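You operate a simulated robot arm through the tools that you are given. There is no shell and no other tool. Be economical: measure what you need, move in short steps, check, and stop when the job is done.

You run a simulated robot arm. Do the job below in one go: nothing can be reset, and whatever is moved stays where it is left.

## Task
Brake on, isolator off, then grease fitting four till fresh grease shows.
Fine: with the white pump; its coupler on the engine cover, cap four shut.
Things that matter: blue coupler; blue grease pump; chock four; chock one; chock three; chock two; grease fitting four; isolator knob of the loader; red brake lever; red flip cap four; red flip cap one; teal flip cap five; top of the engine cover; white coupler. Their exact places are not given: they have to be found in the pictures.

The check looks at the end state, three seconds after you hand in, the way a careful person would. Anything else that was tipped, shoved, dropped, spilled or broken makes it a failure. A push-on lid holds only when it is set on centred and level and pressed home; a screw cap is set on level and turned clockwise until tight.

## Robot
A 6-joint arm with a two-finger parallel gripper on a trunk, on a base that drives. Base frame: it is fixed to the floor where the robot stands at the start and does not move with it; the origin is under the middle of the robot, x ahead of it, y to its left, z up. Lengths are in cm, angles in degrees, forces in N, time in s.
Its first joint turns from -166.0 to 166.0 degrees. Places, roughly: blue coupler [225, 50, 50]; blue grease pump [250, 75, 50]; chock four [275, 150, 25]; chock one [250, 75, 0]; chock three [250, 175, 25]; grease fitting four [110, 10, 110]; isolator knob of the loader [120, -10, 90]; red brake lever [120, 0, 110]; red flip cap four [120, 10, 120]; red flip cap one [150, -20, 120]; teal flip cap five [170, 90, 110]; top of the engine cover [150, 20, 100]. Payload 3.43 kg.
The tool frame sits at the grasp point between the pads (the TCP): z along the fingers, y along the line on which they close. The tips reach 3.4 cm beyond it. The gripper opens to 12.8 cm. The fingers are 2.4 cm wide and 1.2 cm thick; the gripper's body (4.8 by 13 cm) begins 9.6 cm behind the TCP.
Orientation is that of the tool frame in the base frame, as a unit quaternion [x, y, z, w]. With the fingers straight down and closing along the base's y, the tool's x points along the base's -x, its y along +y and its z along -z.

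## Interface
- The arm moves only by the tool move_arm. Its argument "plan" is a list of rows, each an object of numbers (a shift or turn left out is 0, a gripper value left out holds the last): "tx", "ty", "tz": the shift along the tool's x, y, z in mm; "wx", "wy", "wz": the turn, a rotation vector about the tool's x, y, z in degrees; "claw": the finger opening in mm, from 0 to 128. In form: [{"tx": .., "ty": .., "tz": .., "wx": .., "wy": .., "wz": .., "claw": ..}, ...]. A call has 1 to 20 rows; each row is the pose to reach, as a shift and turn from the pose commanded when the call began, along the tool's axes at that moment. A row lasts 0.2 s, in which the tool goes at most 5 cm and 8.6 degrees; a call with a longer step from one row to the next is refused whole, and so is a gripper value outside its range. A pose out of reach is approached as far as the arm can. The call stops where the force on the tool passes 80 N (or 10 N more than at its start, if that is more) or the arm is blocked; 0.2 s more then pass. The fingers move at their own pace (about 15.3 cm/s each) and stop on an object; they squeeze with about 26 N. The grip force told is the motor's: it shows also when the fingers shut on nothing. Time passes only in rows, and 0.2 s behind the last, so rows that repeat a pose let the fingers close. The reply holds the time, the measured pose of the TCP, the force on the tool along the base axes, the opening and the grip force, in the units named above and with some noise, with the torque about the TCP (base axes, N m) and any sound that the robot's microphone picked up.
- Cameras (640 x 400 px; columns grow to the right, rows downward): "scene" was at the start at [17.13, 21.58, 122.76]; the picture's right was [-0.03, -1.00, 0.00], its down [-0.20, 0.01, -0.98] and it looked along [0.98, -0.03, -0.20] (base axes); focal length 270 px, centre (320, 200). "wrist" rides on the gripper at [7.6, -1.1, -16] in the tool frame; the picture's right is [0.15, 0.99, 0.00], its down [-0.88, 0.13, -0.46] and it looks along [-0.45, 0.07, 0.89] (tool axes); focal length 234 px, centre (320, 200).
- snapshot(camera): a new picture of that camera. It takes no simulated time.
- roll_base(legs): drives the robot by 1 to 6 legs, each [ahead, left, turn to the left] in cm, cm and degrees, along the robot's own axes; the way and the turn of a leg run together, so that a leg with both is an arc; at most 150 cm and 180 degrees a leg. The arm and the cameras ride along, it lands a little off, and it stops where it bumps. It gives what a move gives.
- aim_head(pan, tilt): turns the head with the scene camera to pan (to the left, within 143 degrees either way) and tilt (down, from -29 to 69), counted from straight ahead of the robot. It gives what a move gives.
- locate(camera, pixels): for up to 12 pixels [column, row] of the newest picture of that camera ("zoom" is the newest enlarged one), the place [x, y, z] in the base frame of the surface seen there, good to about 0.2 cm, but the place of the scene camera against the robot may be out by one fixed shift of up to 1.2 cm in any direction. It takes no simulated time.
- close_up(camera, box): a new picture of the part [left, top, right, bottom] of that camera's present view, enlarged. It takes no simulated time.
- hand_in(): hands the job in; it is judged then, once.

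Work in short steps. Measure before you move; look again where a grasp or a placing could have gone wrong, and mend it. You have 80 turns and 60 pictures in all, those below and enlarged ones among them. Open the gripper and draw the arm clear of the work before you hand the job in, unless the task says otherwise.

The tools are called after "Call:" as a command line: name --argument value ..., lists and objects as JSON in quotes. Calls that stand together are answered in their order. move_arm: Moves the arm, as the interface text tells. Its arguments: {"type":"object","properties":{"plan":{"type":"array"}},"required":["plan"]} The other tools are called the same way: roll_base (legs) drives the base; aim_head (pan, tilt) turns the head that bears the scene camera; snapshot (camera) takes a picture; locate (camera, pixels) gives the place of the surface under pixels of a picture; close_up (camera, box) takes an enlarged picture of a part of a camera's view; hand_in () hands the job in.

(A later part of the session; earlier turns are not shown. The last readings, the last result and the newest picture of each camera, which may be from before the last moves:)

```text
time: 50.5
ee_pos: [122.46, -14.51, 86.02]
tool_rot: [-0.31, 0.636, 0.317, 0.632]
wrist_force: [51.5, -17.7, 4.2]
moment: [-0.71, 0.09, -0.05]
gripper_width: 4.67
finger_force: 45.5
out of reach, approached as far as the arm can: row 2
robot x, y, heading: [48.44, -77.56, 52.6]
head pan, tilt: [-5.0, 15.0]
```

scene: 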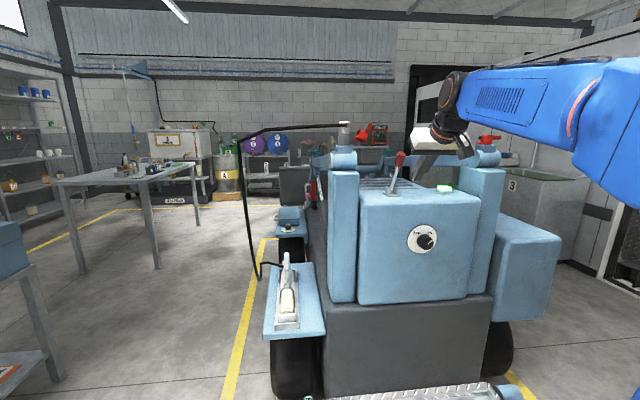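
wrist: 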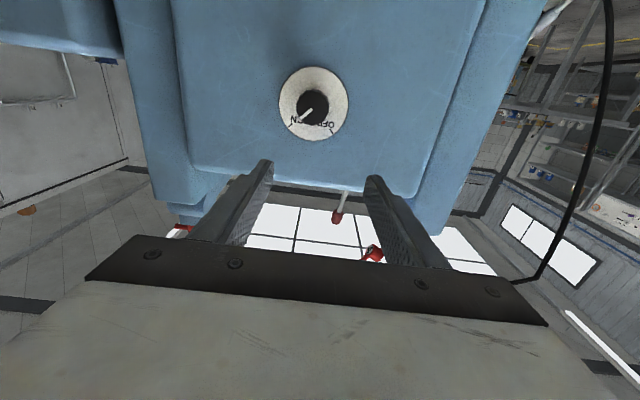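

Knob gripped (4.7 cm) with a sideways load toward the right; I relax 5 mm right, then turn counter-clockwise 84°.

Call:
move_arm --plan '[{"ty": -5}, {"ty": -5}, {"ty": -5, "wz": -7}, {"ty": -5, "wz": -14}, {"ty": -5, "wz": -21}, {"ty": -5, "wz": -28}, {"ty": -5, "wz": -35}, {"ty": -5, "wz": -42}, {"ty": -5, "wz": -49}, {"ty": -5, "wz": -56}, {"ty": -5, "wz": -63}, {"ty": -5, "wz": -70}, {"ty": -5, "wz": -77}, {"ty": -5, "wz": -84}, {"ty": -5, "wz": -84}]'

Call:
close_up --camera "scene" --box '[370, 150, 490, 260]'

```text
time: 51.6
ee_pos: [122.35, -14.7, 87.07]
tool_rot: [-0.421, 0.579, 0.233, 0.658]
wrist_force: [-48.5, 28.1, -20.1]
moment: [0.66, 0.16, 1.14]
gripper_width: 5.28
finger_force: 29.1
out of reach, approached as far as the arm can: row 4, 5
robot x, y, heading: [48.05, -77.4, 53.3]
head pan, tilt: [-5.0, 15.0]
stopped in row 5: the force on the tool passed its limit at 90 N (the readings are from after the stop); the commanded pose is now the measured one
```

```text
3.64 times, centred on (430, 205) of scene
```

zoom: 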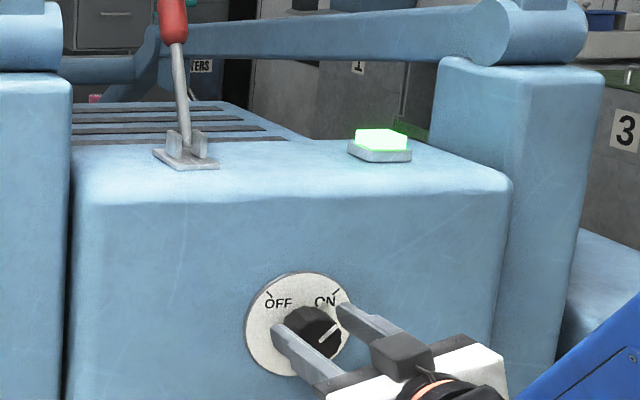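

The turn ran out of wrist range after ~15°. I release, back off, and pre-rotate the tool the other way (~+90°) to regrip.

Call:
move_arm --plan '[{"claw": 80}, {"claw": 80}, {"tz": -40}, {"tz": -80}, {"tz": -90, "wz": 8}, {"tz": -90, "wz": 16}, {"tz": -90, "wz": 24}, {"tz": -90, "wz": 32}, {"tz": -90, "wz": 40}, {"tz": -90, "wz": 48}, {"tz": -90, "wz": 56}, {"tz": -90, "wz": 64}, {"tz": -90, "wz": 72}, {"tz": -90, "wz": 80}, {"tz": -90, "wz": 88}, {"tz": -90, "wz": 95}]'

Call:
snapshot --camera "wrist"

```text
time: 55.0
ee_pos: [117.9, -22.67, 87.52]
tool_rot: [0.147, 0.699, 0.643, 0.275]
wrist_force: [0.5, 0.0, 0.9]
moment: [-0.02, 0.02, -0.03]
gripper_width: 7.98
finger_force: 0.1
robot x, y, heading: [48.24, -77.05, 53.1]
head pan, tilt: [-5.0, 15.0]
```

```text
24 pictures are left
```

wrist: 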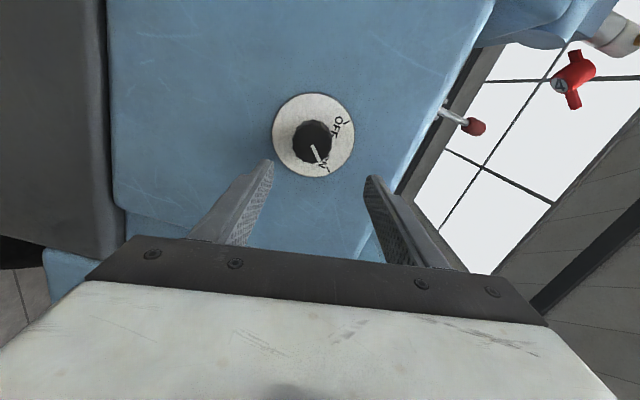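

Good: rotated view, knob at (312,140). I measure it again for centring.

Call:
close_up --camera "wrist" --box '[270, 90, 360, 180]'

Call:
locate --camera "zoom" --pixels '[[300, 200], [270, 230], [320, 230], [250, 230], [350, 240], [300, 165], [300, 285], [220, 230]]'

```text
4.44 times, centred on (315, 135) of wrist
```

zoom: 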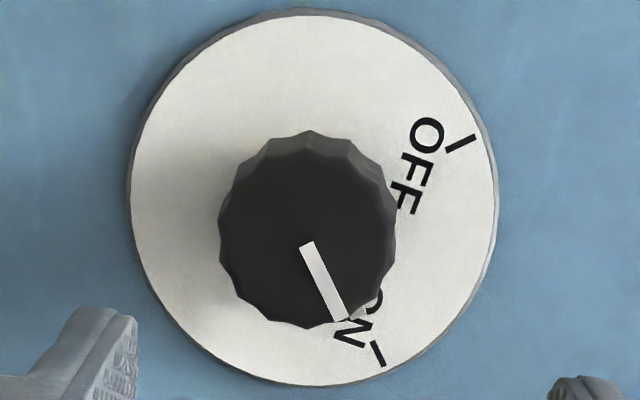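

```text
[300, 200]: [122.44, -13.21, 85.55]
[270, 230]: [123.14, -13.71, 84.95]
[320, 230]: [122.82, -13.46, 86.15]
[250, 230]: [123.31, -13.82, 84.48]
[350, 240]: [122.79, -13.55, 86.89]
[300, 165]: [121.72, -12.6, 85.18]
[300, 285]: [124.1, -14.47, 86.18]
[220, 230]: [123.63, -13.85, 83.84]
```

Knob centre offset: tx +12, ty -12 mm, face 10.4 cm ahead. I align with 12° more pre-rotation, advance, and grip.

Call:
move_arm --plan '[{"tx": 6, "ty": -6, "wz": 6}, {"tx": 12, "ty": -12, "wz": 12}, {"tx": 12, "ty": -12, "tz": 35, "wz": 12}, {"tx": 12, "ty": -12, "tz": 65, "wz": 12}, {"tx": 12, "ty": -12, "tz": 85, "wz": 12}, {"tx": 12, "ty": -12, "tz": 95, "wz": 12}, {"tx": 12, "ty": -12, "tz": 95, "wz": 12, "claw": 30}, {"tx": 12, "ty": -12, "tz": 95, "wz": 12, "claw": 30}, {"tx": 12, "ty": -12, "tz": 95, "wz": 12, "claw": 30}]'

```text
time: 57.0
ee_pos: [122.42, -14.24, 86.06]
tool_rot: [0.218, 0.68, 0.669, 0.207]
wrist_force: [8.3, 8.2, 12.0]
moment: [1.13, -0.96, -0.35]
gripper_width: 4.65
finger_force: 44.4
robot x, y, heading: [48.15, -77.02, 53.0]
head pan, tilt: [-5.0, 15.0]
```

Gripped at 4.65 cm with small load. I turn counter-clockwise 90° in short steps.

Call:
move_arm --plan '[{"wz": -6}, {"wz": -12}, {"wz": -18}, {"wz": -24}, {"wz": -30}, {"wz": -36}, {"wz": -42}, {"wz": -48}, {"wz": -54}, {"wz": -60}, {"wz": -66}, {"wz": -72}, {"wz": -78}, {"wz": -84}, {"wz": -90}]'

Call:
close_up --camera "scene" --box '[390, 170, 470, 260]'

```text
time: 60.2
ee_pos: [122.66, -14.5, 85.75]
tool_rot: [-0.326, 0.637, 0.325, 0.618]
wrist_force: [18.1, -19.9, -3.3]
moment: [-0.66, 0.55, -2.25]
gripper_width: 4.63
finger_force: 44.8
robot x, y, heading: [47.53, -77.51, 52.8]
head pan, tilt: [-5.0, 15.0]
```

```text
4.44 times, centred on (430, 215) of scene
```

zoom: 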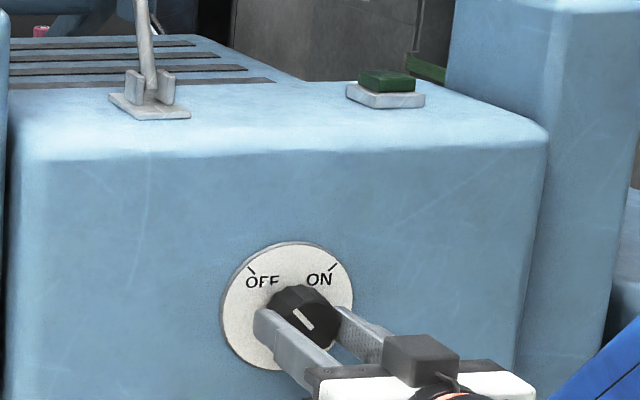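

The lamp went out and the pointer points to OFF. I release, back off 10 cm, and check.

Call:
move_arm --plan '[{"claw": 90}, {"claw": 90}, {"tz": -40}, {"tz": -80}, {"tz": -120}, {"tz": -160}]'

Call:
close_up --camera "wrist" --box '[260, 50, 370, 150]'

```text
time: 61.6
ee_pos: [113.48, -27.43, 86.07]
tool_rot: [-0.327, 0.636, 0.326, 0.619]
wrist_force: [-0.4, 0.8, 0.2]
moment: [-0.02, -0.02, 0.05]
gripper_width: 8.98
finger_force: 0.0
robot x, y, heading: [47.95, -77.5, 53.2]
head pan, tilt: [-5.0, 15.0]
```

```text
4.00 times, centred on (315, 100) of wrist
```

zoom: 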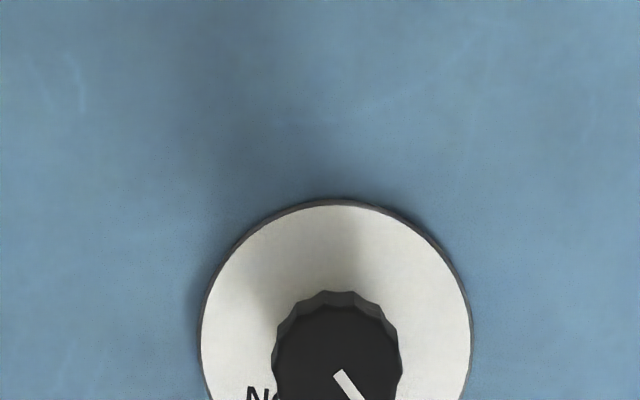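

Isolator is OFF. I now bring the tool back to pointing down (raised, slightly retracted) before driving to the pump side.

Call:
move_arm --plan '[{"tz": -10, "tx": -15, "wy": 7}, {"tz": -20, "tx": -30, "wy": 14}, {"tz": -30, "tx": -45, "wy": 21}, {"tz": -40, "tx": -60, "wy": 28}, {"tz": -50, "tx": -75, "wy": 35}, {"tz": -55, "tx": -90, "wy": 42}, {"tz": -60, "tx": -105, "wy": 49}, {"tz": -60, "tx": -115, "wy": 56}, {"tz": -60, "tx": -125, "wy": 63}, {"tz": -60, "tx": -135, "wy": 70}, {"tz": -60, "tx": -145, "wy": 77}, {"tz": -60, "tx": -150, "wy": 84}, {"tz": -60, "tx": -150, "wy": 90, "claw": 60}]'

Call:
roll_base --legs '[[-5, 0, -40], [-30, 82, 0]]'

Call:
aim_head --pan 5 --tilt 25

Call:
snapshot --camera "scene"

```text
time: 64.4
ee_pos: [110.05, -32.32, 101.32]
tool_rot: [-0.462, 0.887, -0.002, -0.011]
wrist_force: [-0.7, -0.1, 1.0]
moment: [0.04, -0.03, 0.0]
gripper_width: 6.01
finger_force: 0.1
robot x, y, heading: [48.54, -77.59, 53.0]
head pan, tilt: [-5.0, 15.0]
```

```text
time: 71.0
ee_pos: [73.57, -11.35, 101.35]
tool_rot: [-0.123, 0.992, 0.004, -0.011]
wrist_force: [0.2, -0.6, 0.0]
moment: [0.01, 0.01, 0.02]
gripper_width: 6.02
finger_force: 0.1
robot x, y, heading: [-2.88, -4.86, 12.1]
head pan, tilt: [-5.0, 15.0]
```

```text
time: 71.7
ee_pos: [73.65, -11.44, 101.46]
tool_rot: [-0.122, 0.992, 0.004, -0.011]
wrist_force: [0.5, -0.2, 0.0]
moment: [0.02, -0.04, -0.01]
gripper_width: 5.99
finger_force: 0.0
robot x, y, heading: [-3.06, -4.88, 12.1]
head pan, tilt: [5.0, 25.0]
```

```text
20 pictures are left
```

scene: 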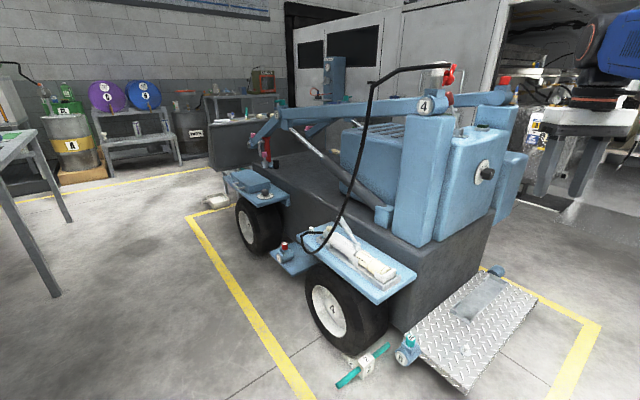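

The pump handle shows around (340,235). I enlarge and measure it.

Call:
close_up --camera "scene" --box '[295, 210, 405, 295]'

Call:
locate --camera "zoom" --pixels '[[262, 95], [275, 125], [295, 155], [310, 180], [318, 195], [175, 120], [200, 170], [240, 170], [400, 260], [300, 330], [330, 210], [400, 170]]'

```text
4.71 times, centred on (350, 252) of scene
```

zoom: 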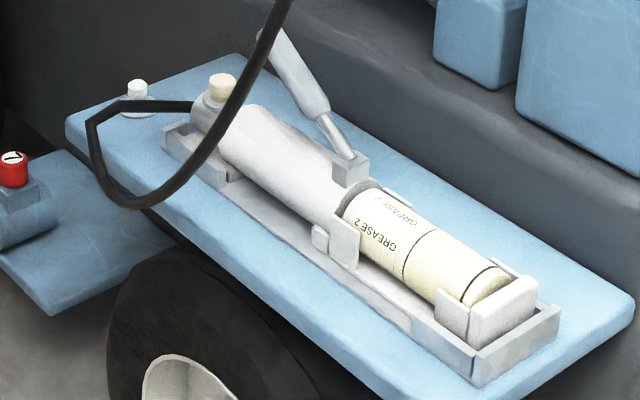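

```text
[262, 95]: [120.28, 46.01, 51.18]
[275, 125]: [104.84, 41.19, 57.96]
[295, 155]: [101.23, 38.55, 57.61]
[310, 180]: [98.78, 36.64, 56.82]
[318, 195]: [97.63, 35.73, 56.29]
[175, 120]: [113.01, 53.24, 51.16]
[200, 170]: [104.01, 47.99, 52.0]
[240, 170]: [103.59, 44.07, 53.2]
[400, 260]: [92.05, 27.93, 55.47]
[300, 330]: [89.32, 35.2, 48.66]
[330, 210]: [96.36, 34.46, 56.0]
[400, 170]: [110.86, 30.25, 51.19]
```

Call:
locate --camera "zoom" --pixels '[[268, 42], [285, 68], [300, 92], [318, 115], [332, 135], [348, 158], [350, 178], [221, 85], [225, 120], [280, 160], [283, 5], [245, 70]]'

```text
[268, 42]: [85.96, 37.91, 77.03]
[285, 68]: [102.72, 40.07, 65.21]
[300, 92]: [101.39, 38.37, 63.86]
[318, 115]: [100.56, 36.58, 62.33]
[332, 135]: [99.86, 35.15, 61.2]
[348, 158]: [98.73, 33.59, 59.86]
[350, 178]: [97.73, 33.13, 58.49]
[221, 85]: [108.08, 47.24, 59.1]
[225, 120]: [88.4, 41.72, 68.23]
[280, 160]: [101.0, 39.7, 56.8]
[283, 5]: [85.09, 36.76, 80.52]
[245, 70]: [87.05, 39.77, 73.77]
```

The hose hangs on the robot side of the pump (x≈86, y≈38), so I'd better work from the left of it. I check obstacles on that side and the hose's course.

Call:
locate --camera "scene" --pixels '[[215, 205], [70, 222], [55, 297], [285, 250], [265, 190], [374, 90], [365, 140], [348, 190], [330, 230], [410, 70], [150, 300], [349, 382]]'

```text
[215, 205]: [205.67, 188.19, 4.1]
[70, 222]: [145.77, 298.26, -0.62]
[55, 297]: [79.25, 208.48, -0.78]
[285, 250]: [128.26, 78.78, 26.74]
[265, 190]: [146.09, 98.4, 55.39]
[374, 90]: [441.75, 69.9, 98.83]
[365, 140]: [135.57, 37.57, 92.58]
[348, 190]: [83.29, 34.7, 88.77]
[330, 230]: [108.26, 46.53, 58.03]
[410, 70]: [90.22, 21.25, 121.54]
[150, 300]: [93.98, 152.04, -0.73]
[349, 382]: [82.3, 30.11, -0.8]
```

Obstacles are far. I drive to the pump's left-front side (about (48,92), heading -43°), turning before approaching so the arm passes clear of the hose.

Call:
roll_base --legs '[[-10, 0, 0], [0, 85, 0], [0, 0, -55], [0, 65, 0], [46, 0, 0]]'

Call:
aim_head --pan 0 --tilt 30

Call:
snapshot --camera "scene"

```text
time: 74.0
ee_pos: [63.73, -4.13, 101.33]
tool_rot: [-0.14, 0.99, 0.002, -0.011]
wrist_force: [0.0, 0.0, -1.1]
moment: [0.01, -0.03, 0.01]
gripper_width: 5.97
finger_force: 0.1
robot x, y, heading: [-13.07, -0.23, 14.3]
head pan, tilt: [5.0, 25.0]
stopped in leg 2: the robot was blocked; the commanded pose is now the measured one
```

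```text
time: 74.6
ee_pos: [63.57, -4.08, 101.42]
tool_rot: [-0.139, 0.99, 0.004, -0.011]
wrist_force: [0.0, -0.8, 0.7]
moment: [0.0, 0.01, 0.02]
gripper_width: 5.99
finger_force: 0.1
robot x, y, heading: [-13.09, -0.55, 14.1]
head pan, tilt: [0.0, 30.0]
```

```text
18 pictures are left
```

scene: 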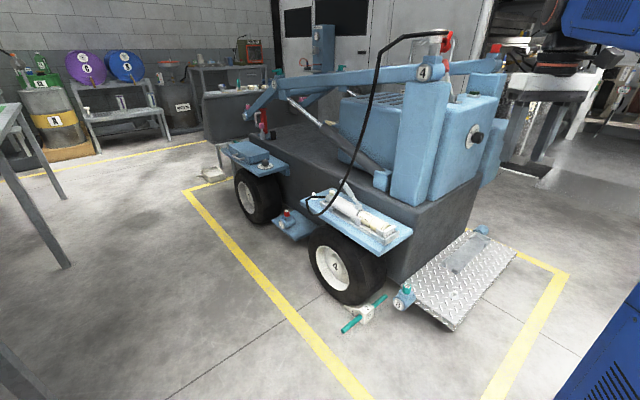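

The base bumped after ~7 cm to the left. I look left and down for what is there.

Call:
aim_head --pan 75 --tilt 45

Call:
snapshot --camera "scene"

```text
time: 76.1
ee_pos: [63.59, -4.04, 101.42]
tool_rot: [-0.14, 0.99, 0.004, -0.011]
wrist_force: [-0.2, 0.0, -0.1]
moment: [0.01, 0.0, 0.02]
gripper_width: 6.01
finger_force: 0.1
robot x, y, heading: [-12.71, -0.36, 14.3]
head pan, tilt: [75.0, 45.0]
```

```text
17 pictures are left
```

scene: 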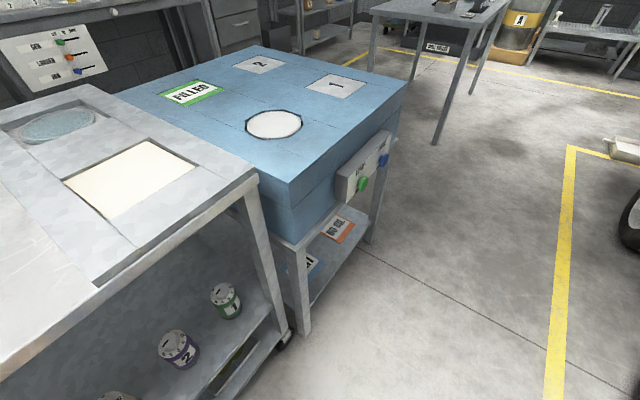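

Tables stand on my left. I measure their near edges.

Call:
locate --camera "scene" --pixels '[[303, 333], [370, 242], [285, 345], [408, 78], [290, 183], [258, 190], [435, 143], [565, 380], [100, 283]]'

```text
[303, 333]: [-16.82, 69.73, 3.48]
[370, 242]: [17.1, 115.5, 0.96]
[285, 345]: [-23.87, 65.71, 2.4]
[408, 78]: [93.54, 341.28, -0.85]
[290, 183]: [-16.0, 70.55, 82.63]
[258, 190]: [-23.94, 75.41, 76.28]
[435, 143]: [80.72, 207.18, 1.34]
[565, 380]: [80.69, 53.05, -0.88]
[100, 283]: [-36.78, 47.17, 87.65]
```

Next: arc ahead with a right turn to heading -43°, back up a little, keeping between table and loader; the arm is then swung to the robot's left before sliding along the loader.

Call:
roll_base --legs '[[25, -10, -57], [-18, 0, 0]]'

```text
time: 80.1
ee_pos: [34.03, -69.4, 101.46]
tool_rot: [0.344, 0.939, 0.007, -0.009]
wrist_force: [-0.3, -0.9, 0.5]
moment: [0.0, -0.01, 0.01]
gripper_width: 5.98
finger_force: 0.1
robot x, y, heading: [-5.48, -3.42, -42.2]
head pan, tilt: [75.0, 45.0]
```

Base at (-5,-3), heading -42°. I swing the arm to the left in two arcs over free floor.

Call:
move_arm --plan '[{"tx": -8, "ty": 44, "wz": -3.4}, {"tx": -13, "ty": 89, "wz": -6.8}, {"tx": -15, "ty": 134, "wz": -10.2}, {"tx": -14, "ty": 179, "wz": -13.6}, {"tx": -11, "ty": 224, "wz": -17}, {"tx": -5, "ty": 268, "wz": -20.4}, {"tx": 4, "ty": 311, "wz": -23.8}, {"tx": 15, "ty": 354, "wz": -27.2}, {"tx": 28, "ty": 395, "wz": -30.6}, {"tx": 45, "ty": 435, "wz": -34}, {"tx": 62, "ty": 475, "wz": -37.4}, {"tx": 83, "ty": 512, "wz": -40.8}, {"tx": 105, "ty": 548, "wz": -44.2}, {"tx": 129, "ty": 583, "wz": -47.6}, {"tx": 156, "ty": 615, "wz": -51}]'

Call:
move_arm --plan '[{"tx": -9, "ty": 41, "wz": -3.4}, {"tx": -17, "ty": 81, "wz": -6.8}, {"tx": -22, "ty": 122, "wz": -10.2}, {"tx": -24, "ty": 163, "wz": -13.6}, {"tx": -25, "ty": 204, "wz": -17}, {"tx": -22, "ty": 245, "wz": -20.4}, {"tx": -17, "ty": 285, "wz": -23.8}, {"tx": -10, "ty": 325, "wz": -27.2}, {"tx": 0, "ty": 364, "wz": -30.6}, {"tx": 12, "ty": 402, "wz": -34}, {"tx": 25, "ty": 440, "wz": -37.4}, {"tx": 42, "ty": 476, "wz": -40.8}, {"tx": 60, "ty": 511, "wz": -44.2}, {"tx": 80, "ty": 545, "wz": -47.6}, {"tx": 102, "ty": 578, "wz": -51}]'

```text
time: 83.3
ee_pos: [61.7, -12.17, 102.25]
tool_rot: [-0.096, 0.995, 0.011, -0.004]
wrist_force: [-0.8, 0.6, 0.0]
moment: [0.0, -0.03, 0.01]
gripper_width: 6.02
finger_force: 0.1
robot x, y, heading: [-5.31, -3.42, -42.2]
head pan, tilt: [75.0, 45.0]
```

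```text
time: 86.5
ee_pos: [41.71, 42.36, 103.76]
tool_rot: [-0.511, 0.86, 0.01, 0.001]
wrist_force: [0.0, 0.5, -0.2]
moment: [0.0, 0.05, -0.02]
gripper_width: 6.01
finger_force: 0.0
robot x, y, heading: [-5.35, -3.25, -42.0]
head pan, tilt: [75.0, 45.0]
```

Arm is at the left. I slide left along the loader to about (58,80).

Call:
roll_base --legs '[[-7, 103, 0]]'

Call:
aim_head --pan 0 --tilt 30

Call:
snapshot --camera "scene"

```text
time: 89.7
ee_pos: [75.19, 85.3, 103.63]
tool_rot: [-0.511, 0.86, 0.011, 0.0]
wrist_force: [-0.5, 0.5, 0.1]
moment: [0.02, 0.03, -0.01]
gripper_width: 5.99
finger_force: 0.0
robot x, y, heading: [27.87, 39.54, -42.0]
head pan, tilt: [75.0, 45.0]
stopped in leg 1: the robot was blocked; the commanded pose is now the measured one
```

```text
time: 91.1
ee_pos: [75.58, 85.26, 103.28]
tool_rot: [-0.51, 0.86, 0.01, 0.0]
wrist_force: [0.2, 0.2, 0.0]
moment: [0.0, 0.0, -0.01]
gripper_width: 6.0
finger_force: 0.0
robot x, y, heading: [28.02, 39.55, -41.8]
head pan, tilt: [0.0, 30.0]
```

```text
16 pictures are left
```

scene: 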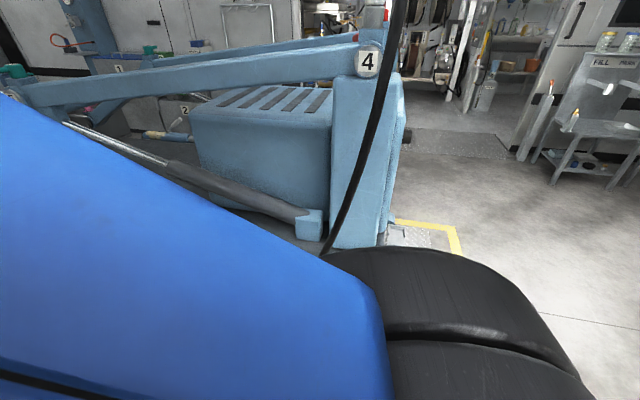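

Probably the front-left corner met the chock handle or wheel near (79,34). I back off 10 cm, and look down there.

Call:
roll_base --legs '[[-10, 0, 0]]'

Call:
aim_head --pan 25 --tilt 60

Call:
snapshot --camera "scene"

```text
time: 92.3
ee_pos: [68.04, 92.05, 103.3]
tool_rot: [-0.508, 0.861, 0.01, 0.0]
wrist_force: [0.3, 0.6, 0.5]
moment: [0.05, -0.02, -0.01]
gripper_width: 6.01
finger_force: 0.1
robot x, y, heading: [20.28, 46.28, -41.9]
head pan, tilt: [0.0, 30.0]
```

```text
time: 93.2
ee_pos: [68.1, 92.18, 102.83]
tool_rot: [-0.508, 0.861, 0.008, -0.004]
wrist_force: [0.1, 0.2, -0.5]
moment: [0.01, 0.0, 0.0]
gripper_width: 5.98
finger_force: 0.1
robot x, y, heading: [20.68, 46.12, -41.9]
head pan, tilt: [25.0, 60.0]
```

```text
15 pictures are left
```

scene: 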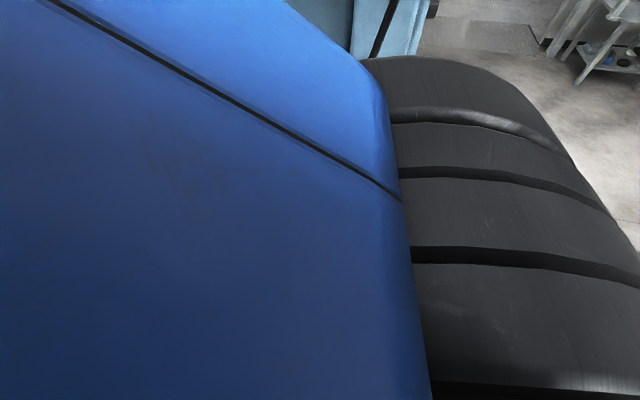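

The arm hides that view. I continue left to about (52,82) with the added clearance.

Call:
roll_base --legs '[[0, 48, 0]]'

```text
time: 96.1
ee_pos: [98.73, 129.23, 102.79]
tool_rot: [-0.519, 0.855, 0.008, -0.003]
wrist_force: [-0.6, -0.1, 0.1]
moment: [0.01, -0.02, 0.02]
gripper_width: 6.04
finger_force: 0.0
robot x, y, heading: [52.39, 82.18, -40.5]
head pan, tilt: [25.0, 60.0]
```

Base at (52,82), heading -40°. I swing the arm from the left to near the pump, bulging to keep radius above 60 cm, fingers to close across the handle's plane.

Call:
move_arm --plan '[{"tx": 24, "ty": -38}, {"tx": 47, "ty": -76}, {"tx": 71, "ty": -113}, {"tx": 94, "ty": -151, "wz": 1}, {"tx": 118, "ty": -189, "wz": 2}, {"tx": 149, "ty": -216, "wz": 3}, {"tx": 180, "ty": -244, "wz": 4}, {"tx": 210, "ty": -271, "wz": 5}, {"tx": 241, "ty": -298, "wz": 6}, {"tx": 272, "ty": -326, "wz": 7}, {"tx": 303, "ty": -353, "wz": 8}, {"tx": 340, "ty": -368, "wz": 8.5}, {"tx": 378, "ty": -383, "wz": 8.5}, {"tx": 415, "ty": -397, "wz": 8.5}, {"tx": 453, "ty": -412, "wz": 8.5}, {"tx": 490, "ty": -427, "wz": 8.5}, {"tx": 528, "ty": -442, "wz": 8.5}]'

Call:
aim_head --pan 5 --tilt 40

Call:
snapshot --camera "scene"

```text
time: 99.7
ee_pos: [113.46, 62.02, 101.82]
tool_rot: [-0.454, 0.891, 0.007, -0.004]
wrist_force: [-0.6, -0.1, -0.2]
moment: [-0.01, -0.02, -0.02]
gripper_width: 6.02
finger_force: 0.1
robot x, y, heading: [51.91, 82.28, -40.5]
head pan, tilt: [25.0, 60.0]
```

```text
time: 100.5
ee_pos: [113.42, 62.09, 101.8]
tool_rot: [-0.454, 0.891, 0.008, -0.004]
wrist_force: [0.0, 0.8, 0.2]
moment: [-0.01, 0.0, 0.01]
gripper_width: 5.99
finger_force: 0.1
robot x, y, heading: [52.57, 82.27, -40.7]
head pan, tilt: [5.0, 40.0]
```

```text
14 pictures are left
```

scene: 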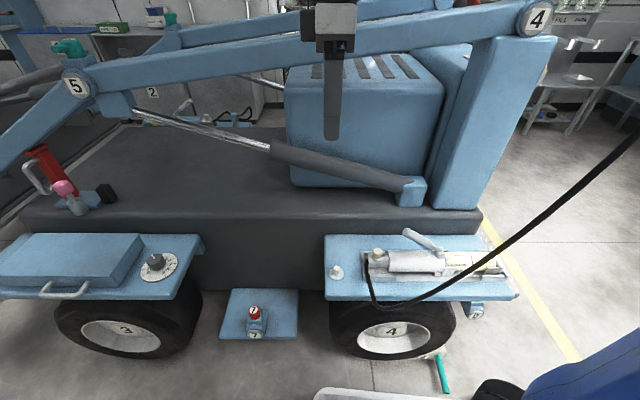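

Clear view: pump handle tip at (406,233), pivot near (440,252). I measure the handle.

Call:
locate --camera "scene" --pixels '[[405, 232], [412, 236], [420, 240], [428, 244], [436, 249], [442, 254], [376, 254], [400, 258], [440, 365], [400, 301]]'

Call:
close_up --camera "scene" --box '[355, 215, 515, 315]'

```text
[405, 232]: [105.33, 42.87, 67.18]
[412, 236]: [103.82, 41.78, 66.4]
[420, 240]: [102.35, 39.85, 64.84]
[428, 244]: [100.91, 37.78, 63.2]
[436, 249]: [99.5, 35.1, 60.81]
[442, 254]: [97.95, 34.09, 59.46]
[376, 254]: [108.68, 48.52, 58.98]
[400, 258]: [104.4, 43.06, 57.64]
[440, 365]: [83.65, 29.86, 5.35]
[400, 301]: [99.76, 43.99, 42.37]
```

```text
4.00 times, centred on (435, 265) of scene
```

zoom: 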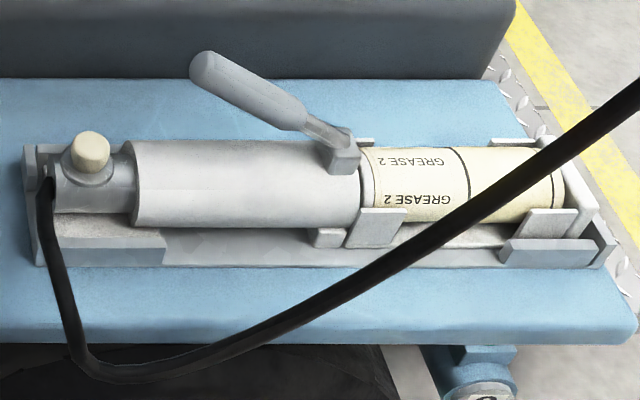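

Handle: pivot (98.5,33.8,59.3), tip (105.4,43,67.5), 35° up. I move above its outer part and descend to just above it with fingers 5 cm open.

Call:
move_arm --plan '[{"tx": 40, "ty": -8, "claw": 50}, {"tx": 80, "ty": -16}, {"tx": 120, "ty": -25}, {"tx": 160, "ty": -33}, {"tx": 200, "ty": -41}, {"tx": 226, "ty": -46, "tz": 20}, {"tx": 226, "ty": -46, "tz": 60}, {"tx": 226, "ty": -46, "tz": 105}, {"tx": 226, "ty": -46, "tz": 150}, {"tx": 226, "ty": -46, "tz": 195}, {"tx": 226, "ty": -46, "tz": 235}, {"tx": 226, "ty": -46, "tz": 265}]'

Call:
snapshot --camera "wrist"

```text
time: 103.1
ee_pos: [103.38, 41.48, 75.28]
tool_rot: [-0.454, 0.891, 0.008, -0.004]
wrist_force: [0.0, 0.5, 0.5]
moment: [-0.02, 0.03, -0.05]
gripper_width: 4.99
finger_force: 0.1
robot x, y, heading: [52.6, 82.25, -40.8]
head pan, tilt: [5.0, 40.0]
```

```text
12 pictures are left
```

wrist: 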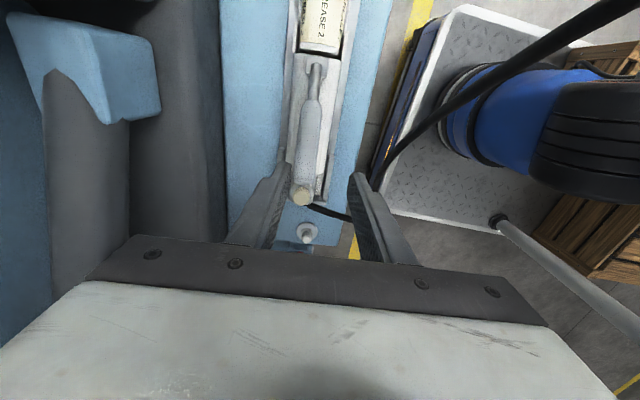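

Call:
locate --camera "wrist" --pixels '[[317, 70], [314, 100], [311, 120], [309, 140], [307, 160], [306, 175], [302, 198], [300, 130], [322, 130]]'

```text
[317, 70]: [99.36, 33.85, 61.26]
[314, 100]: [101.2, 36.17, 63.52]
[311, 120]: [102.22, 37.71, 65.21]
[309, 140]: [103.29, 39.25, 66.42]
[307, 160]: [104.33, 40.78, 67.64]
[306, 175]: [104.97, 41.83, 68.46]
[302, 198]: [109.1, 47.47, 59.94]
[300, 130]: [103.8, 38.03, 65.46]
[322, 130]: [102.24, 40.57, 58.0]
```

Handle lies 1.2 cm toward the loader; grip point top is (104.3,40.8,67.6). I shift, lower 7 cm and close.

Call:
move_arm --plan '[{"ty": -12}, {"ty": -12, "tz": 30}, {"ty": -12, "tz": 55}, {"ty": -12, "tz": 68}, {"ty": -12, "tz": 68, "claw": 10}, {"ty": -12, "tz": 68, "claw": 10}, {"ty": -12, "tz": 68, "claw": 10}]'

```text
time: 104.7
ee_pos: [104.53, 40.7, 68.65]
tool_rot: [-0.453, 0.891, 0.008, -0.004]
wrist_force: [1.5, -1.7, -0.1]
moment: [-0.01, -0.35, 0.22]
gripper_width: 2.41
finger_force: 26.4
robot x, y, heading: [52.02, 82.3, -40.9]
head pan, tilt: [5.0, 40.0]
```

Handle gripped (2.4 cm). I press it down along its arc.

Call:
move_arm --plan '[{"tx": -2, "tz": 4}, {"tx": -5, "tz": 8}, {"tx": -10, "tz": 17}, {"tx": -13, "tz": 26}, {"tx": -16, "tz": 35}, {"tx": -18, "tz": 45}, {"tx": -19, "tz": 54}]'

```text
time: 106.3
ee_pos: [105.29, 42.41, 63.1]
tool_rot: [-0.454, 0.891, 0.009, -0.004]
wrist_force: [7.5, 0.0, 8.7]
moment: [-0.29, 0.16, 0.04]
gripper_width: 2.45
finger_force: 25.6
robot x, y, heading: [52.56, 82.27, -40.6]
head pan, tilt: [5.0, 40.0]
```

Stroke down went freely to ~5°. Now I raise along the arc to find its upper end.

Call:
move_arm --plan '[{"tx": 2, "tz": -10}, {"tx": 4, "tz": -19}, {"tx": 10, "tz": -37}, {"tx": 20, "tz": -54}, {"tx": 26, "tz": -62}, {"tx": 32, "tz": -69}, {"tx": 40, "tz": -76}, {"tx": 47, "tz": -82}]'

Call:
close_up --camera "scene" --box '[340, 180, 520, 310]'

```text
time: 108.1
ee_pos: [102.86, 38.28, 71.33]
tool_rot: [-0.454, 0.891, 0.008, -0.004]
wrist_force: [-0.2, 0.6, -0.7]
moment: [0.0, 0.03, -0.04]
gripper_width: 0.98
finger_force: 0.0
robot x, y, heading: [52.27, 82.07, -40.6]
head pan, tilt: [5.0, 40.0]
```

```text
3.08 times, centred on (430, 245) of scene
```

zoom: 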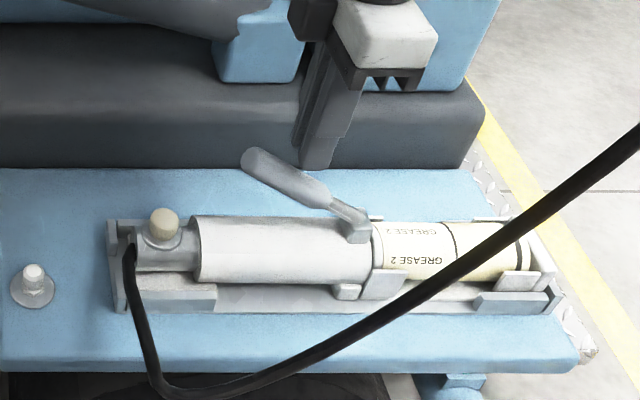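

The handle slipped out at its upper stop (~35°), where it remains. I reopen, regrip at the same place, and do a full stroke within 0–35°.

Call:
move_arm --plan '[{"tz": -30}, {"tz": -40, "claw": 50}, {"tz": -40, "tx": -29, "claw": 50}, {"tz": -5, "tx": -29}, {"tz": 27, "tx": -29}, {"tz": 27, "tx": -29, "claw": 10}, {"tz": 27, "tx": -29}, {"tz": 35, "tx": -34}, {"tz": 53, "tx": -42}, {"tz": 72, "tx": -47}, {"tz": 90, "tx": -49}, {"tz": 90, "tx": -49}, {"tz": 72, "tx": -47}, {"tz": 53, "tx": -42}, {"tz": 36, "tx": -34}, {"tz": 28, "tx": -29}]'

```text
time: 111.5
ee_pos: [104.29, 40.63, 68.64]
tool_rot: [-0.454, 0.891, 0.008, -0.004]
wrist_force: [1.2, 3.6, -9.2]
moment: [0.57, -0.4, 0.03]
gripper_width: 2.41
finger_force: 26.6
robot x, y, heading: [52.32, 82.46, -40.6]
head pan, tilt: [5.0, 40.0]
```

Grip held through the stroke. Two more full strokes, then I look at fitting four.

Call:
move_arm --plan '[{"tz": 8, "tx": -5}, {"tz": 26, "tx": -13}, {"tz": 45, "tx": -18}, {"tz": 63, "tx": -20}, {"tz": 63, "tx": -20}, {"tz": 45, "tx": -18}, {"tz": 26, "tx": -13}, {"tz": 9, "tx": -5}, {"tz": 0, "tx": 0}, {"tz": 8, "tx": -5}, {"tz": 26, "tx": -13}, {"tz": 45, "tx": -18}, {"tz": 63, "tx": -20}, {"tz": 63, "tx": -20}, {"tz": 45, "tx": -18}, {"tz": 26, "tx": -13}, {"tz": 9, "tx": -5}, {"tz": 0, "tx": 0}]'

Call:
aim_head --pan -20 --tilt 5

Call:
snapshot --camera "scene"

```text
time: 115.3
ee_pos: [104.53, 40.73, 68.59]
tool_rot: [-0.454, 0.891, 0.008, -0.004]
wrist_force: [1.9, 2.9, -8.5]
moment: [0.55, -0.41, -0.01]
gripper_width: 2.45
finger_force: 26.2
robot x, y, heading: [52.15, 82.22, -40.4]
head pan, tilt: [5.0, 40.0]
```

```text
time: 116.3
ee_pos: [104.47, 40.65, 68.54]
tool_rot: [-0.454, 0.891, 0.009, -0.005]
wrist_force: [1.4, 4.0, -7.6]
moment: [0.43, -0.34, 0.04]
gripper_width: 2.44
finger_force: 26.2
robot x, y, heading: [52.33, 82.13, -40.9]
head pan, tilt: [-20.0, 5.0]
```

```text
10 pictures are left
```

scene: 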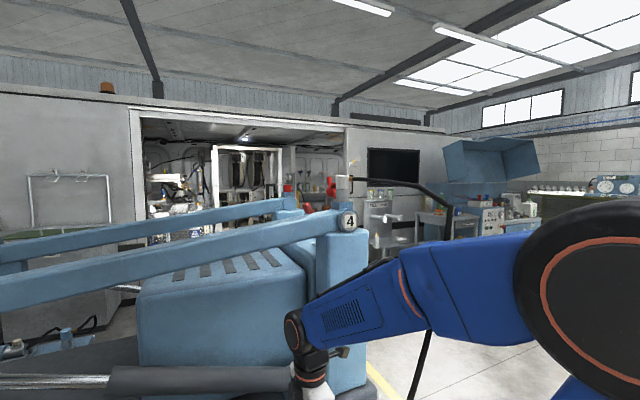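

Call:
close_up --camera "scene" --box '[310, 160, 390, 240]'

Call:
locate --camera "scene" --pixels '[[344, 180], [344, 196], [332, 187], [260, 262], [190, 300], [150, 290], [280, 320], [230, 265], [348, 222], [400, 185]]'

```text
5.00 times, centred on (350, 200) of scene
```

zoom: 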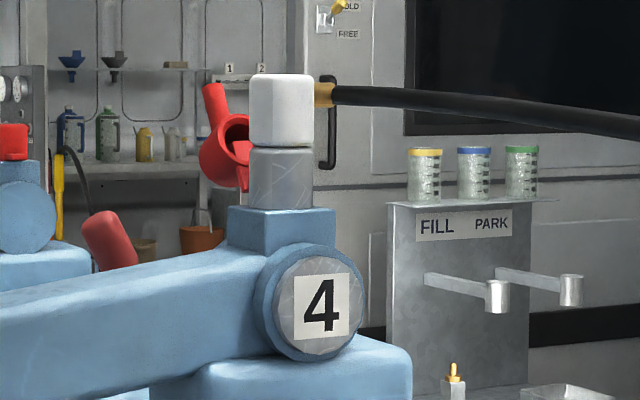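

```text
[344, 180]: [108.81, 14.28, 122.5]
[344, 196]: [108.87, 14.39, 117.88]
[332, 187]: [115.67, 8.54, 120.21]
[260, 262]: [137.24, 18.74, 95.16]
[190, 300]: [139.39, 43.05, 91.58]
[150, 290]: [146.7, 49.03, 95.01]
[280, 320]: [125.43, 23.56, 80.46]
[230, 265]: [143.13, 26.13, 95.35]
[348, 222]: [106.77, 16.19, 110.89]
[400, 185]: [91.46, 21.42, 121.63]
```

No grease is showing yet at the fitting. Two more strokes and look again.

Call:
move_arm --plan '[{"tz": 8, "tx": -5}, {"tz": 26, "tx": -13}, {"tz": 45, "tx": -18}, {"tz": 63, "tx": -20}, {"tz": 63, "tx": -20}, {"tz": 45, "tx": -18}, {"tz": 26, "tx": -13}, {"tz": 9, "tx": -5}, {"tz": 0, "tx": 0}, {"tz": 8, "tx": -5}, {"tz": 26, "tx": -13}, {"tz": 45, "tx": -18}, {"tz": 63, "tx": -20}, {"tz": 63, "tx": -20}, {"tz": 45, "tx": -18}, {"tz": 26, "tx": -13}, {"tz": 9, "tx": -5}, {"tz": 0, "tx": 0}]'

Call:
close_up --camera "scene" --box '[310, 160, 390, 240]'

```text
time: 120.1
ee_pos: [104.41, 40.81, 68.46]
tool_rot: [-0.454, 0.891, 0.009, -0.004]
wrist_force: [-0.6, -0.2, -9.3]
moment: [0.33, -0.28, 0.0]
gripper_width: 2.43
finger_force: 26.1
robot x, y, heading: [51.95, 82.09, -40.8]
head pan, tilt: [-20.0, 5.0]
```

```text
5.00 times, centred on (350, 200) of scene
```

zoom: 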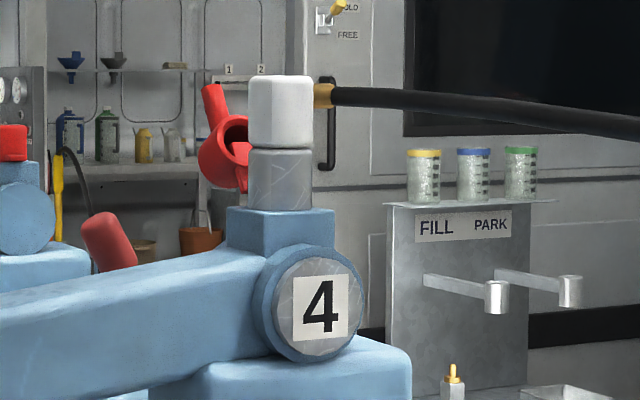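

Still none. I check whether the stroke reaches the bottom stop by going deeper.

Call:
move_arm --plan '[{"tz": 8, "tx": -5}, {"tz": 26, "tx": -13}, {"tz": 45, "tx": -18}, {"tz": 63, "tx": -20}, {"tz": 69, "tx": -20}, {"tz": 74, "tx": -20}, {"tz": 79, "tx": -20}]'

```text
time: 121.4
ee_pos: [105.69, 42.31, 61.99]
tool_rot: [-0.454, 0.891, 0.004, -0.001]
wrist_force: [-11.0, 7.8, 34.3]
moment: [-0.55, 0.23, -0.28]
gripper_width: 2.44
finger_force: 26.1
robot x, y, heading: [52.05, 81.71, -40.6]
head pan, tilt: [-20.0, 5.0]
stopped in row 6: the force on the tool passed its limit at 96 N (the readings are from after the stop); the commanded pose is now the measured one
```

Bottom stop is at z≈62, so strokes are full. I do two more strokes and check.

Call:
move_arm --plan '[{"tz": -19, "tx": 2}, {"tz": -38, "tx": 7}, {"tz": -55, "tx": 15}, {"tz": -64, "tx": 20}, {"tz": -55, "tx": 15}, {"tz": -38, "tx": 7}, {"tz": -19, "tx": 2}, {"tz": -2, "tx": 0}, {"tz": -2, "tx": 0}, {"tz": -19, "tx": 2}, {"tz": -38, "tx": 7}, {"tz": -55, "tx": 15}, {"tz": -64, "tx": 20}, {"tz": -55, "tx": 15}, {"tz": -38, "tx": 7}, {"tz": -19, "tx": 2}, {"tz": -2, "tx": 0}, {"tz": -2, "tx": 0}, {"tz": -19, "tx": 2}, {"tz": -38, "tx": 7}]'

Call:
close_up --camera "scene" --box '[325, 170, 365, 230]'

```text
time: 125.6
ee_pos: [105.2, 41.75, 65.66]
tool_rot: [-0.453, 0.892, 0.006, -0.003]
wrist_force: [1.0, -0.2, -10.2]
moment: [0.35, -0.31, -0.02]
gripper_width: 2.46
finger_force: 25.8
robot x, y, heading: [52.56, 82.29, -40.5]
head pan, tilt: [-20.0, 5.0]
```

```text
6.67 times, centred on (345, 200) of scene
```

zoom: 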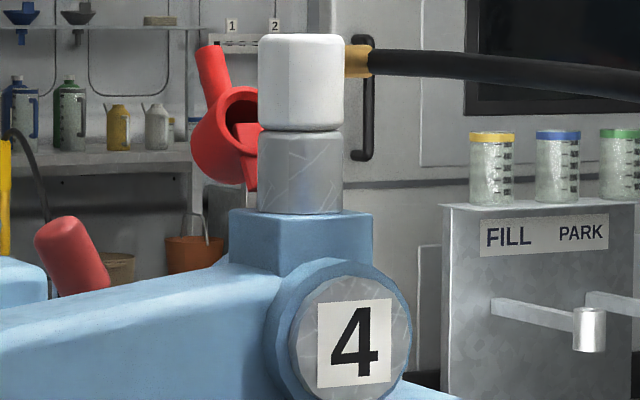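

Nothing visible yet after ~9 strokes; perhaps the ends were not dwelt on. I do slower full strokes with a dwell at top and bottom.

Call:
move_arm --plan '[{"tz": -17, "tx": 8}, {"tz": -27, "tx": 13}, {"tz": -27, "tx": 13}, {"tz": -17, "tx": 8}, {"tz": 0}, {"tz": 19, "tx": -5}, {"tz": 36, "tx": -7}, {"tz": 36, "tx": -7}, {"tz": 19, "tx": -5}, {"tz": 0}, {"tz": -17, "tx": 8}, {"tz": -27, "tx": 13}, {"tz": -27, "tx": 13}, {"tz": -17, "tx": 8}, {"tz": 0}, {"tz": 19, "tx": -5}, {"tz": 36, "tx": -7}, {"tz": 36, "tx": -7}, {"tz": 19, "tx": -5}, {"tz": 0}]'

Call:
move_arm --plan '[{"tz": -17, "tx": 8}, {"tz": -27, "tx": 13}, {"tz": -27, "tx": 13}, {"tz": -17, "tx": 8}, {"tz": 0}, {"tz": 19, "tx": -5}, {"tz": 36, "tx": -7}, {"tz": 36, "tx": -7}, {"tz": 19, "tx": -5}, {"tz": 0}, {"tz": -17, "tx": 8}, {"tz": -27, "tx": 13}, {"tz": -27, "tx": 13}]'

Call:
close_up --camera "scene" --box '[325, 170, 365, 230]'

```text
time: 129.8
ee_pos: [105.29, 41.85, 65.71]
tool_rot: [-0.454, 0.891, 0.006, -0.003]
wrist_force: [0.5, -0.7, -10.8]
moment: [0.38, -0.26, -0.02]
gripper_width: 2.41
finger_force: 26.0
robot x, y, heading: [52.07, 82.31, -40.7]
head pan, tilt: [-20.0, 5.0]
```

```text
time: 132.6
ee_pos: [104.54, 40.69, 68.17]
tool_rot: [-0.455, 0.891, 0.005, -0.001]
wrist_force: [-0.7, -0.2, -10.0]
moment: [0.34, -0.29, -0.01]
gripper_width: 2.42
finger_force: 26.1
robot x, y, heading: [52.01, 82.18, -40.9]
head pan, tilt: [-20.0, 5.0]
```

```text
6.67 times, centred on (345, 200) of scene
```

zoom: 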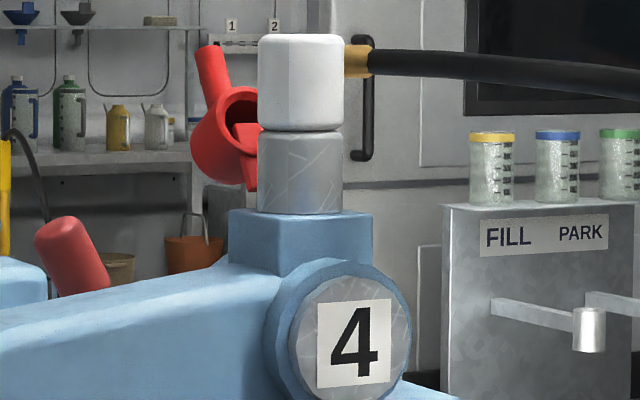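

No grease seen from this side after ~13 strokes; it may show on the hub's far side. I release the handle, lift straight up, and yaw the tool toward the fitting for a wrist-camera look.

Call:
move_arm --plan '[{"claw": 60}, {"claw": 60}, {"tz": -35}, {"tz": -75}, {"tz": -115, "ty": 10}, {"tz": -155, "ty": 20}, {"tz": -190, "ty": 30, "wz": 8}, {"tz": -225, "ty": 30, "wz": 16}, {"tz": -260, "ty": 30, "wz": 24}, {"tz": -295, "ty": 30, "wz": 32}, {"tz": -330, "ty": 30, "wz": 40}, {"tz": -360, "ty": 30, "wz": 48}, {"tz": -380, "ty": 30, "wz": 56}, {"tz": -390, "ty": 30, "wz": 64}, {"tz": -400, "ty": 30, "wz": 72}, {"tz": -400, "ty": 30, "wz": 80}, {"tz": -400, "ty": 30, "wz": 88}, {"tz": -400, "ty": 30, "wz": 96}, {"tz": -400, "ty": 30, "wz": 104}]'

```text
time: 136.6
ee_pos: [102.47, 42.24, 108.2]
tool_rot: [0.424, 0.906, 0.001, -0.005]
wrist_force: [-0.6, -0.2, -0.2]
moment: [0.04, 0.0, 0.01]
gripper_width: 6.01
finger_force: 0.0
robot x, y, heading: [52.4, 82.22, -40.8]
head pan, tilt: [-20.0, 5.0]
```

Tool faces heading -50°. I rise and pitch to 40° near (104,30,126), keeping clear of the hose, then look at the hub with the wrist camera.

Call:
move_arm --plan '[{"tz": -35}, {"tz": -70, "wy": -6}, {"tz": -100, "wy": -12, "tx": -10, "ty": -8}, {"tz": -120, "wy": -18, "tx": -25, "ty": -16}, {"tz": -135, "wy": -24, "tx": -40, "ty": -26}, {"tz": -150, "wy": -30, "tx": -55, "ty": -36}, {"tz": -160, "wy": -36, "tx": -70, "ty": -46}, {"tz": -170, "wy": -42, "tx": -85, "ty": -56}, {"tz": -178, "wy": -50, "tx": -103, "ty": -67}]'

Call:
snapshot --camera "wrist"

```text
time: 138.6
ee_pos: [104.01, 29.95, 125.95]
tool_rot: [0.384, 0.823, -0.179, 0.379]
wrist_force: [-0.3, -0.5, 0.6]
moment: [0.01, -0.02, -0.02]
gripper_width: 5.99
finger_force: 0.1
robot x, y, heading: [52.44, 82.19, -40.7]
head pan, tilt: [-20.0, 5.0]
```

```text
5 pictures are left
```

wrist: 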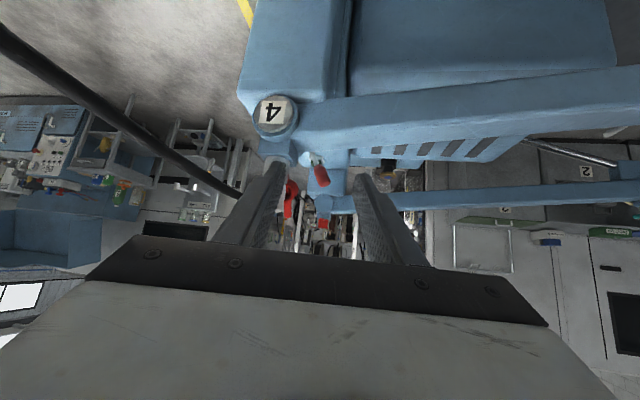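

Pose reached exactly. I enlarge the hub/coupler region of the wrist view to find grease or the coupler's exact place.

Call:
close_up --camera "wrist" --box '[240, 85, 340, 230]'

Call:
locate --camera "zoom" --pixels '[[200, 190], [215, 215], [230, 200], [250, 180], [235, 180], [215, 200], [250, 210], [270, 205], [200, 230], [330, 230], [310, 270], [255, 195]]'

```text
2.76 times, centred on (290, 158) of wrist
```

zoom: 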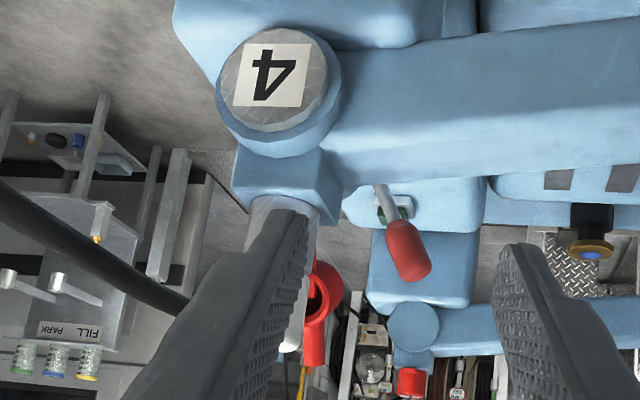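

```text
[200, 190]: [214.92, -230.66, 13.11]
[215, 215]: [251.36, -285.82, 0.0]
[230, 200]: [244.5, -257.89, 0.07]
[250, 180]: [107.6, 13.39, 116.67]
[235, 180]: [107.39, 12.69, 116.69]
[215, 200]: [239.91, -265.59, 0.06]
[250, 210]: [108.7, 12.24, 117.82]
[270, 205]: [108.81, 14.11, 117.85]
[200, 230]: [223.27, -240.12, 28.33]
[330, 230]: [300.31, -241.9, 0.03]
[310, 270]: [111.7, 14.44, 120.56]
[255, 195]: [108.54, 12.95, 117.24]
```

Coupler centre is about (110.6,13.0,122). I approach along the tool axis over the hose, grip it, and press it downward to make sure it is seated.

Call:
move_arm --plan '[{"tz": -14, "tx": -16}, {"tz": -28, "tx": -33}, {"tz": 2, "tx": -59, "ty": -30}, {"tz": 34, "tx": -85, "ty": -60}, {"tz": 64, "tx": -85, "ty": -60}, {"tz": 94, "tx": -85, "ty": -60}, {"tz": 119, "tx": -85, "ty": -60}, {"tz": 139, "tx": -85, "ty": -60}, {"tz": 154, "tx": -85, "ty": -60}, {"tz": 154, "tx": -85, "ty": -60, "claw": 20}, {"tz": 154, "tx": -85, "ty": -60, "claw": 20}, {"tz": 154, "tx": -85, "ty": -60, "claw": 20}]'

Call:
move_arm --plan '[{"tz": 2, "tx": 2}, {"tz": 4, "tx": 5}, {"tz": 6, "tx": 7}, {"tz": 8, "tx": 9}, {"tz": 10, "tx": 11}]'

```text
refused: row 4 steps farther than a row can; nothing moved
```

```text
time: 139.8
ee_pos: [104.12, 29.67, 124.46]
tool_rot: [0.383, 0.824, -0.176, 0.378]
wrist_force: [0.0, 0.4, 0.3]
moment: [0.01, 0.02, 0.0]
gripper_width: 6.0
finger_force: 0.0
robot x, y, heading: [51.98, 82.11, -40.6]
head pan, tilt: [-20.0, 5.0]
```

The first call had one over-long row; only the small down-shift ran. I resend with that offset corrected and smaller steps.

Call:
move_arm --plan '[{"tz": -17, "tx": -22}, {"tz": -38, "tx": -44}, {"tz": -17, "tx": -62, "ty": -20}, {"tz": 4, "tx": -79, "ty": -40}, {"tz": 24, "tx": -96, "ty": -60}, {"tz": 54, "tx": -96, "ty": -60}, {"tz": 84, "tx": -96, "ty": -60}, {"tz": 109, "tx": -96, "ty": -60}, {"tz": 129, "tx": -96, "ty": -60}, {"tz": 144, "tx": -96, "ty": -60}, {"tz": 144, "tx": -96, "ty": -60, "claw": 20}, {"tz": 144, "tx": -96, "ty": -60, "claw": 20}, {"tz": 144, "tx": -96, "ty": -60, "claw": 20}]'

Call:
close_up --camera "scene" --box '[310, 150, 390, 240]'

```text
time: 142.6
ee_pos: [110.42, 12.74, 122.51]
tool_rot: [0.384, 0.823, -0.177, 0.379]
wrist_force: [-0.1, 0.2, 0.0]
moment: [0.01, -0.05, -0.02]
gripper_width: 3.64
finger_force: 26.3
robot x, y, heading: [51.82, 81.99, -40.4]
head pan, tilt: [-20.0, 5.0]
```

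```text
4.44 times, centred on (350, 195) of scene
```

zoom: 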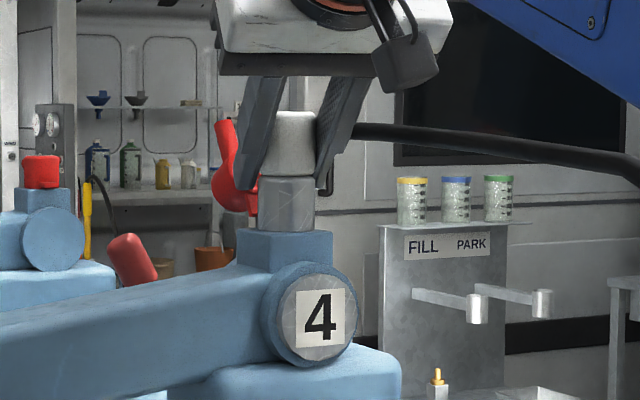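

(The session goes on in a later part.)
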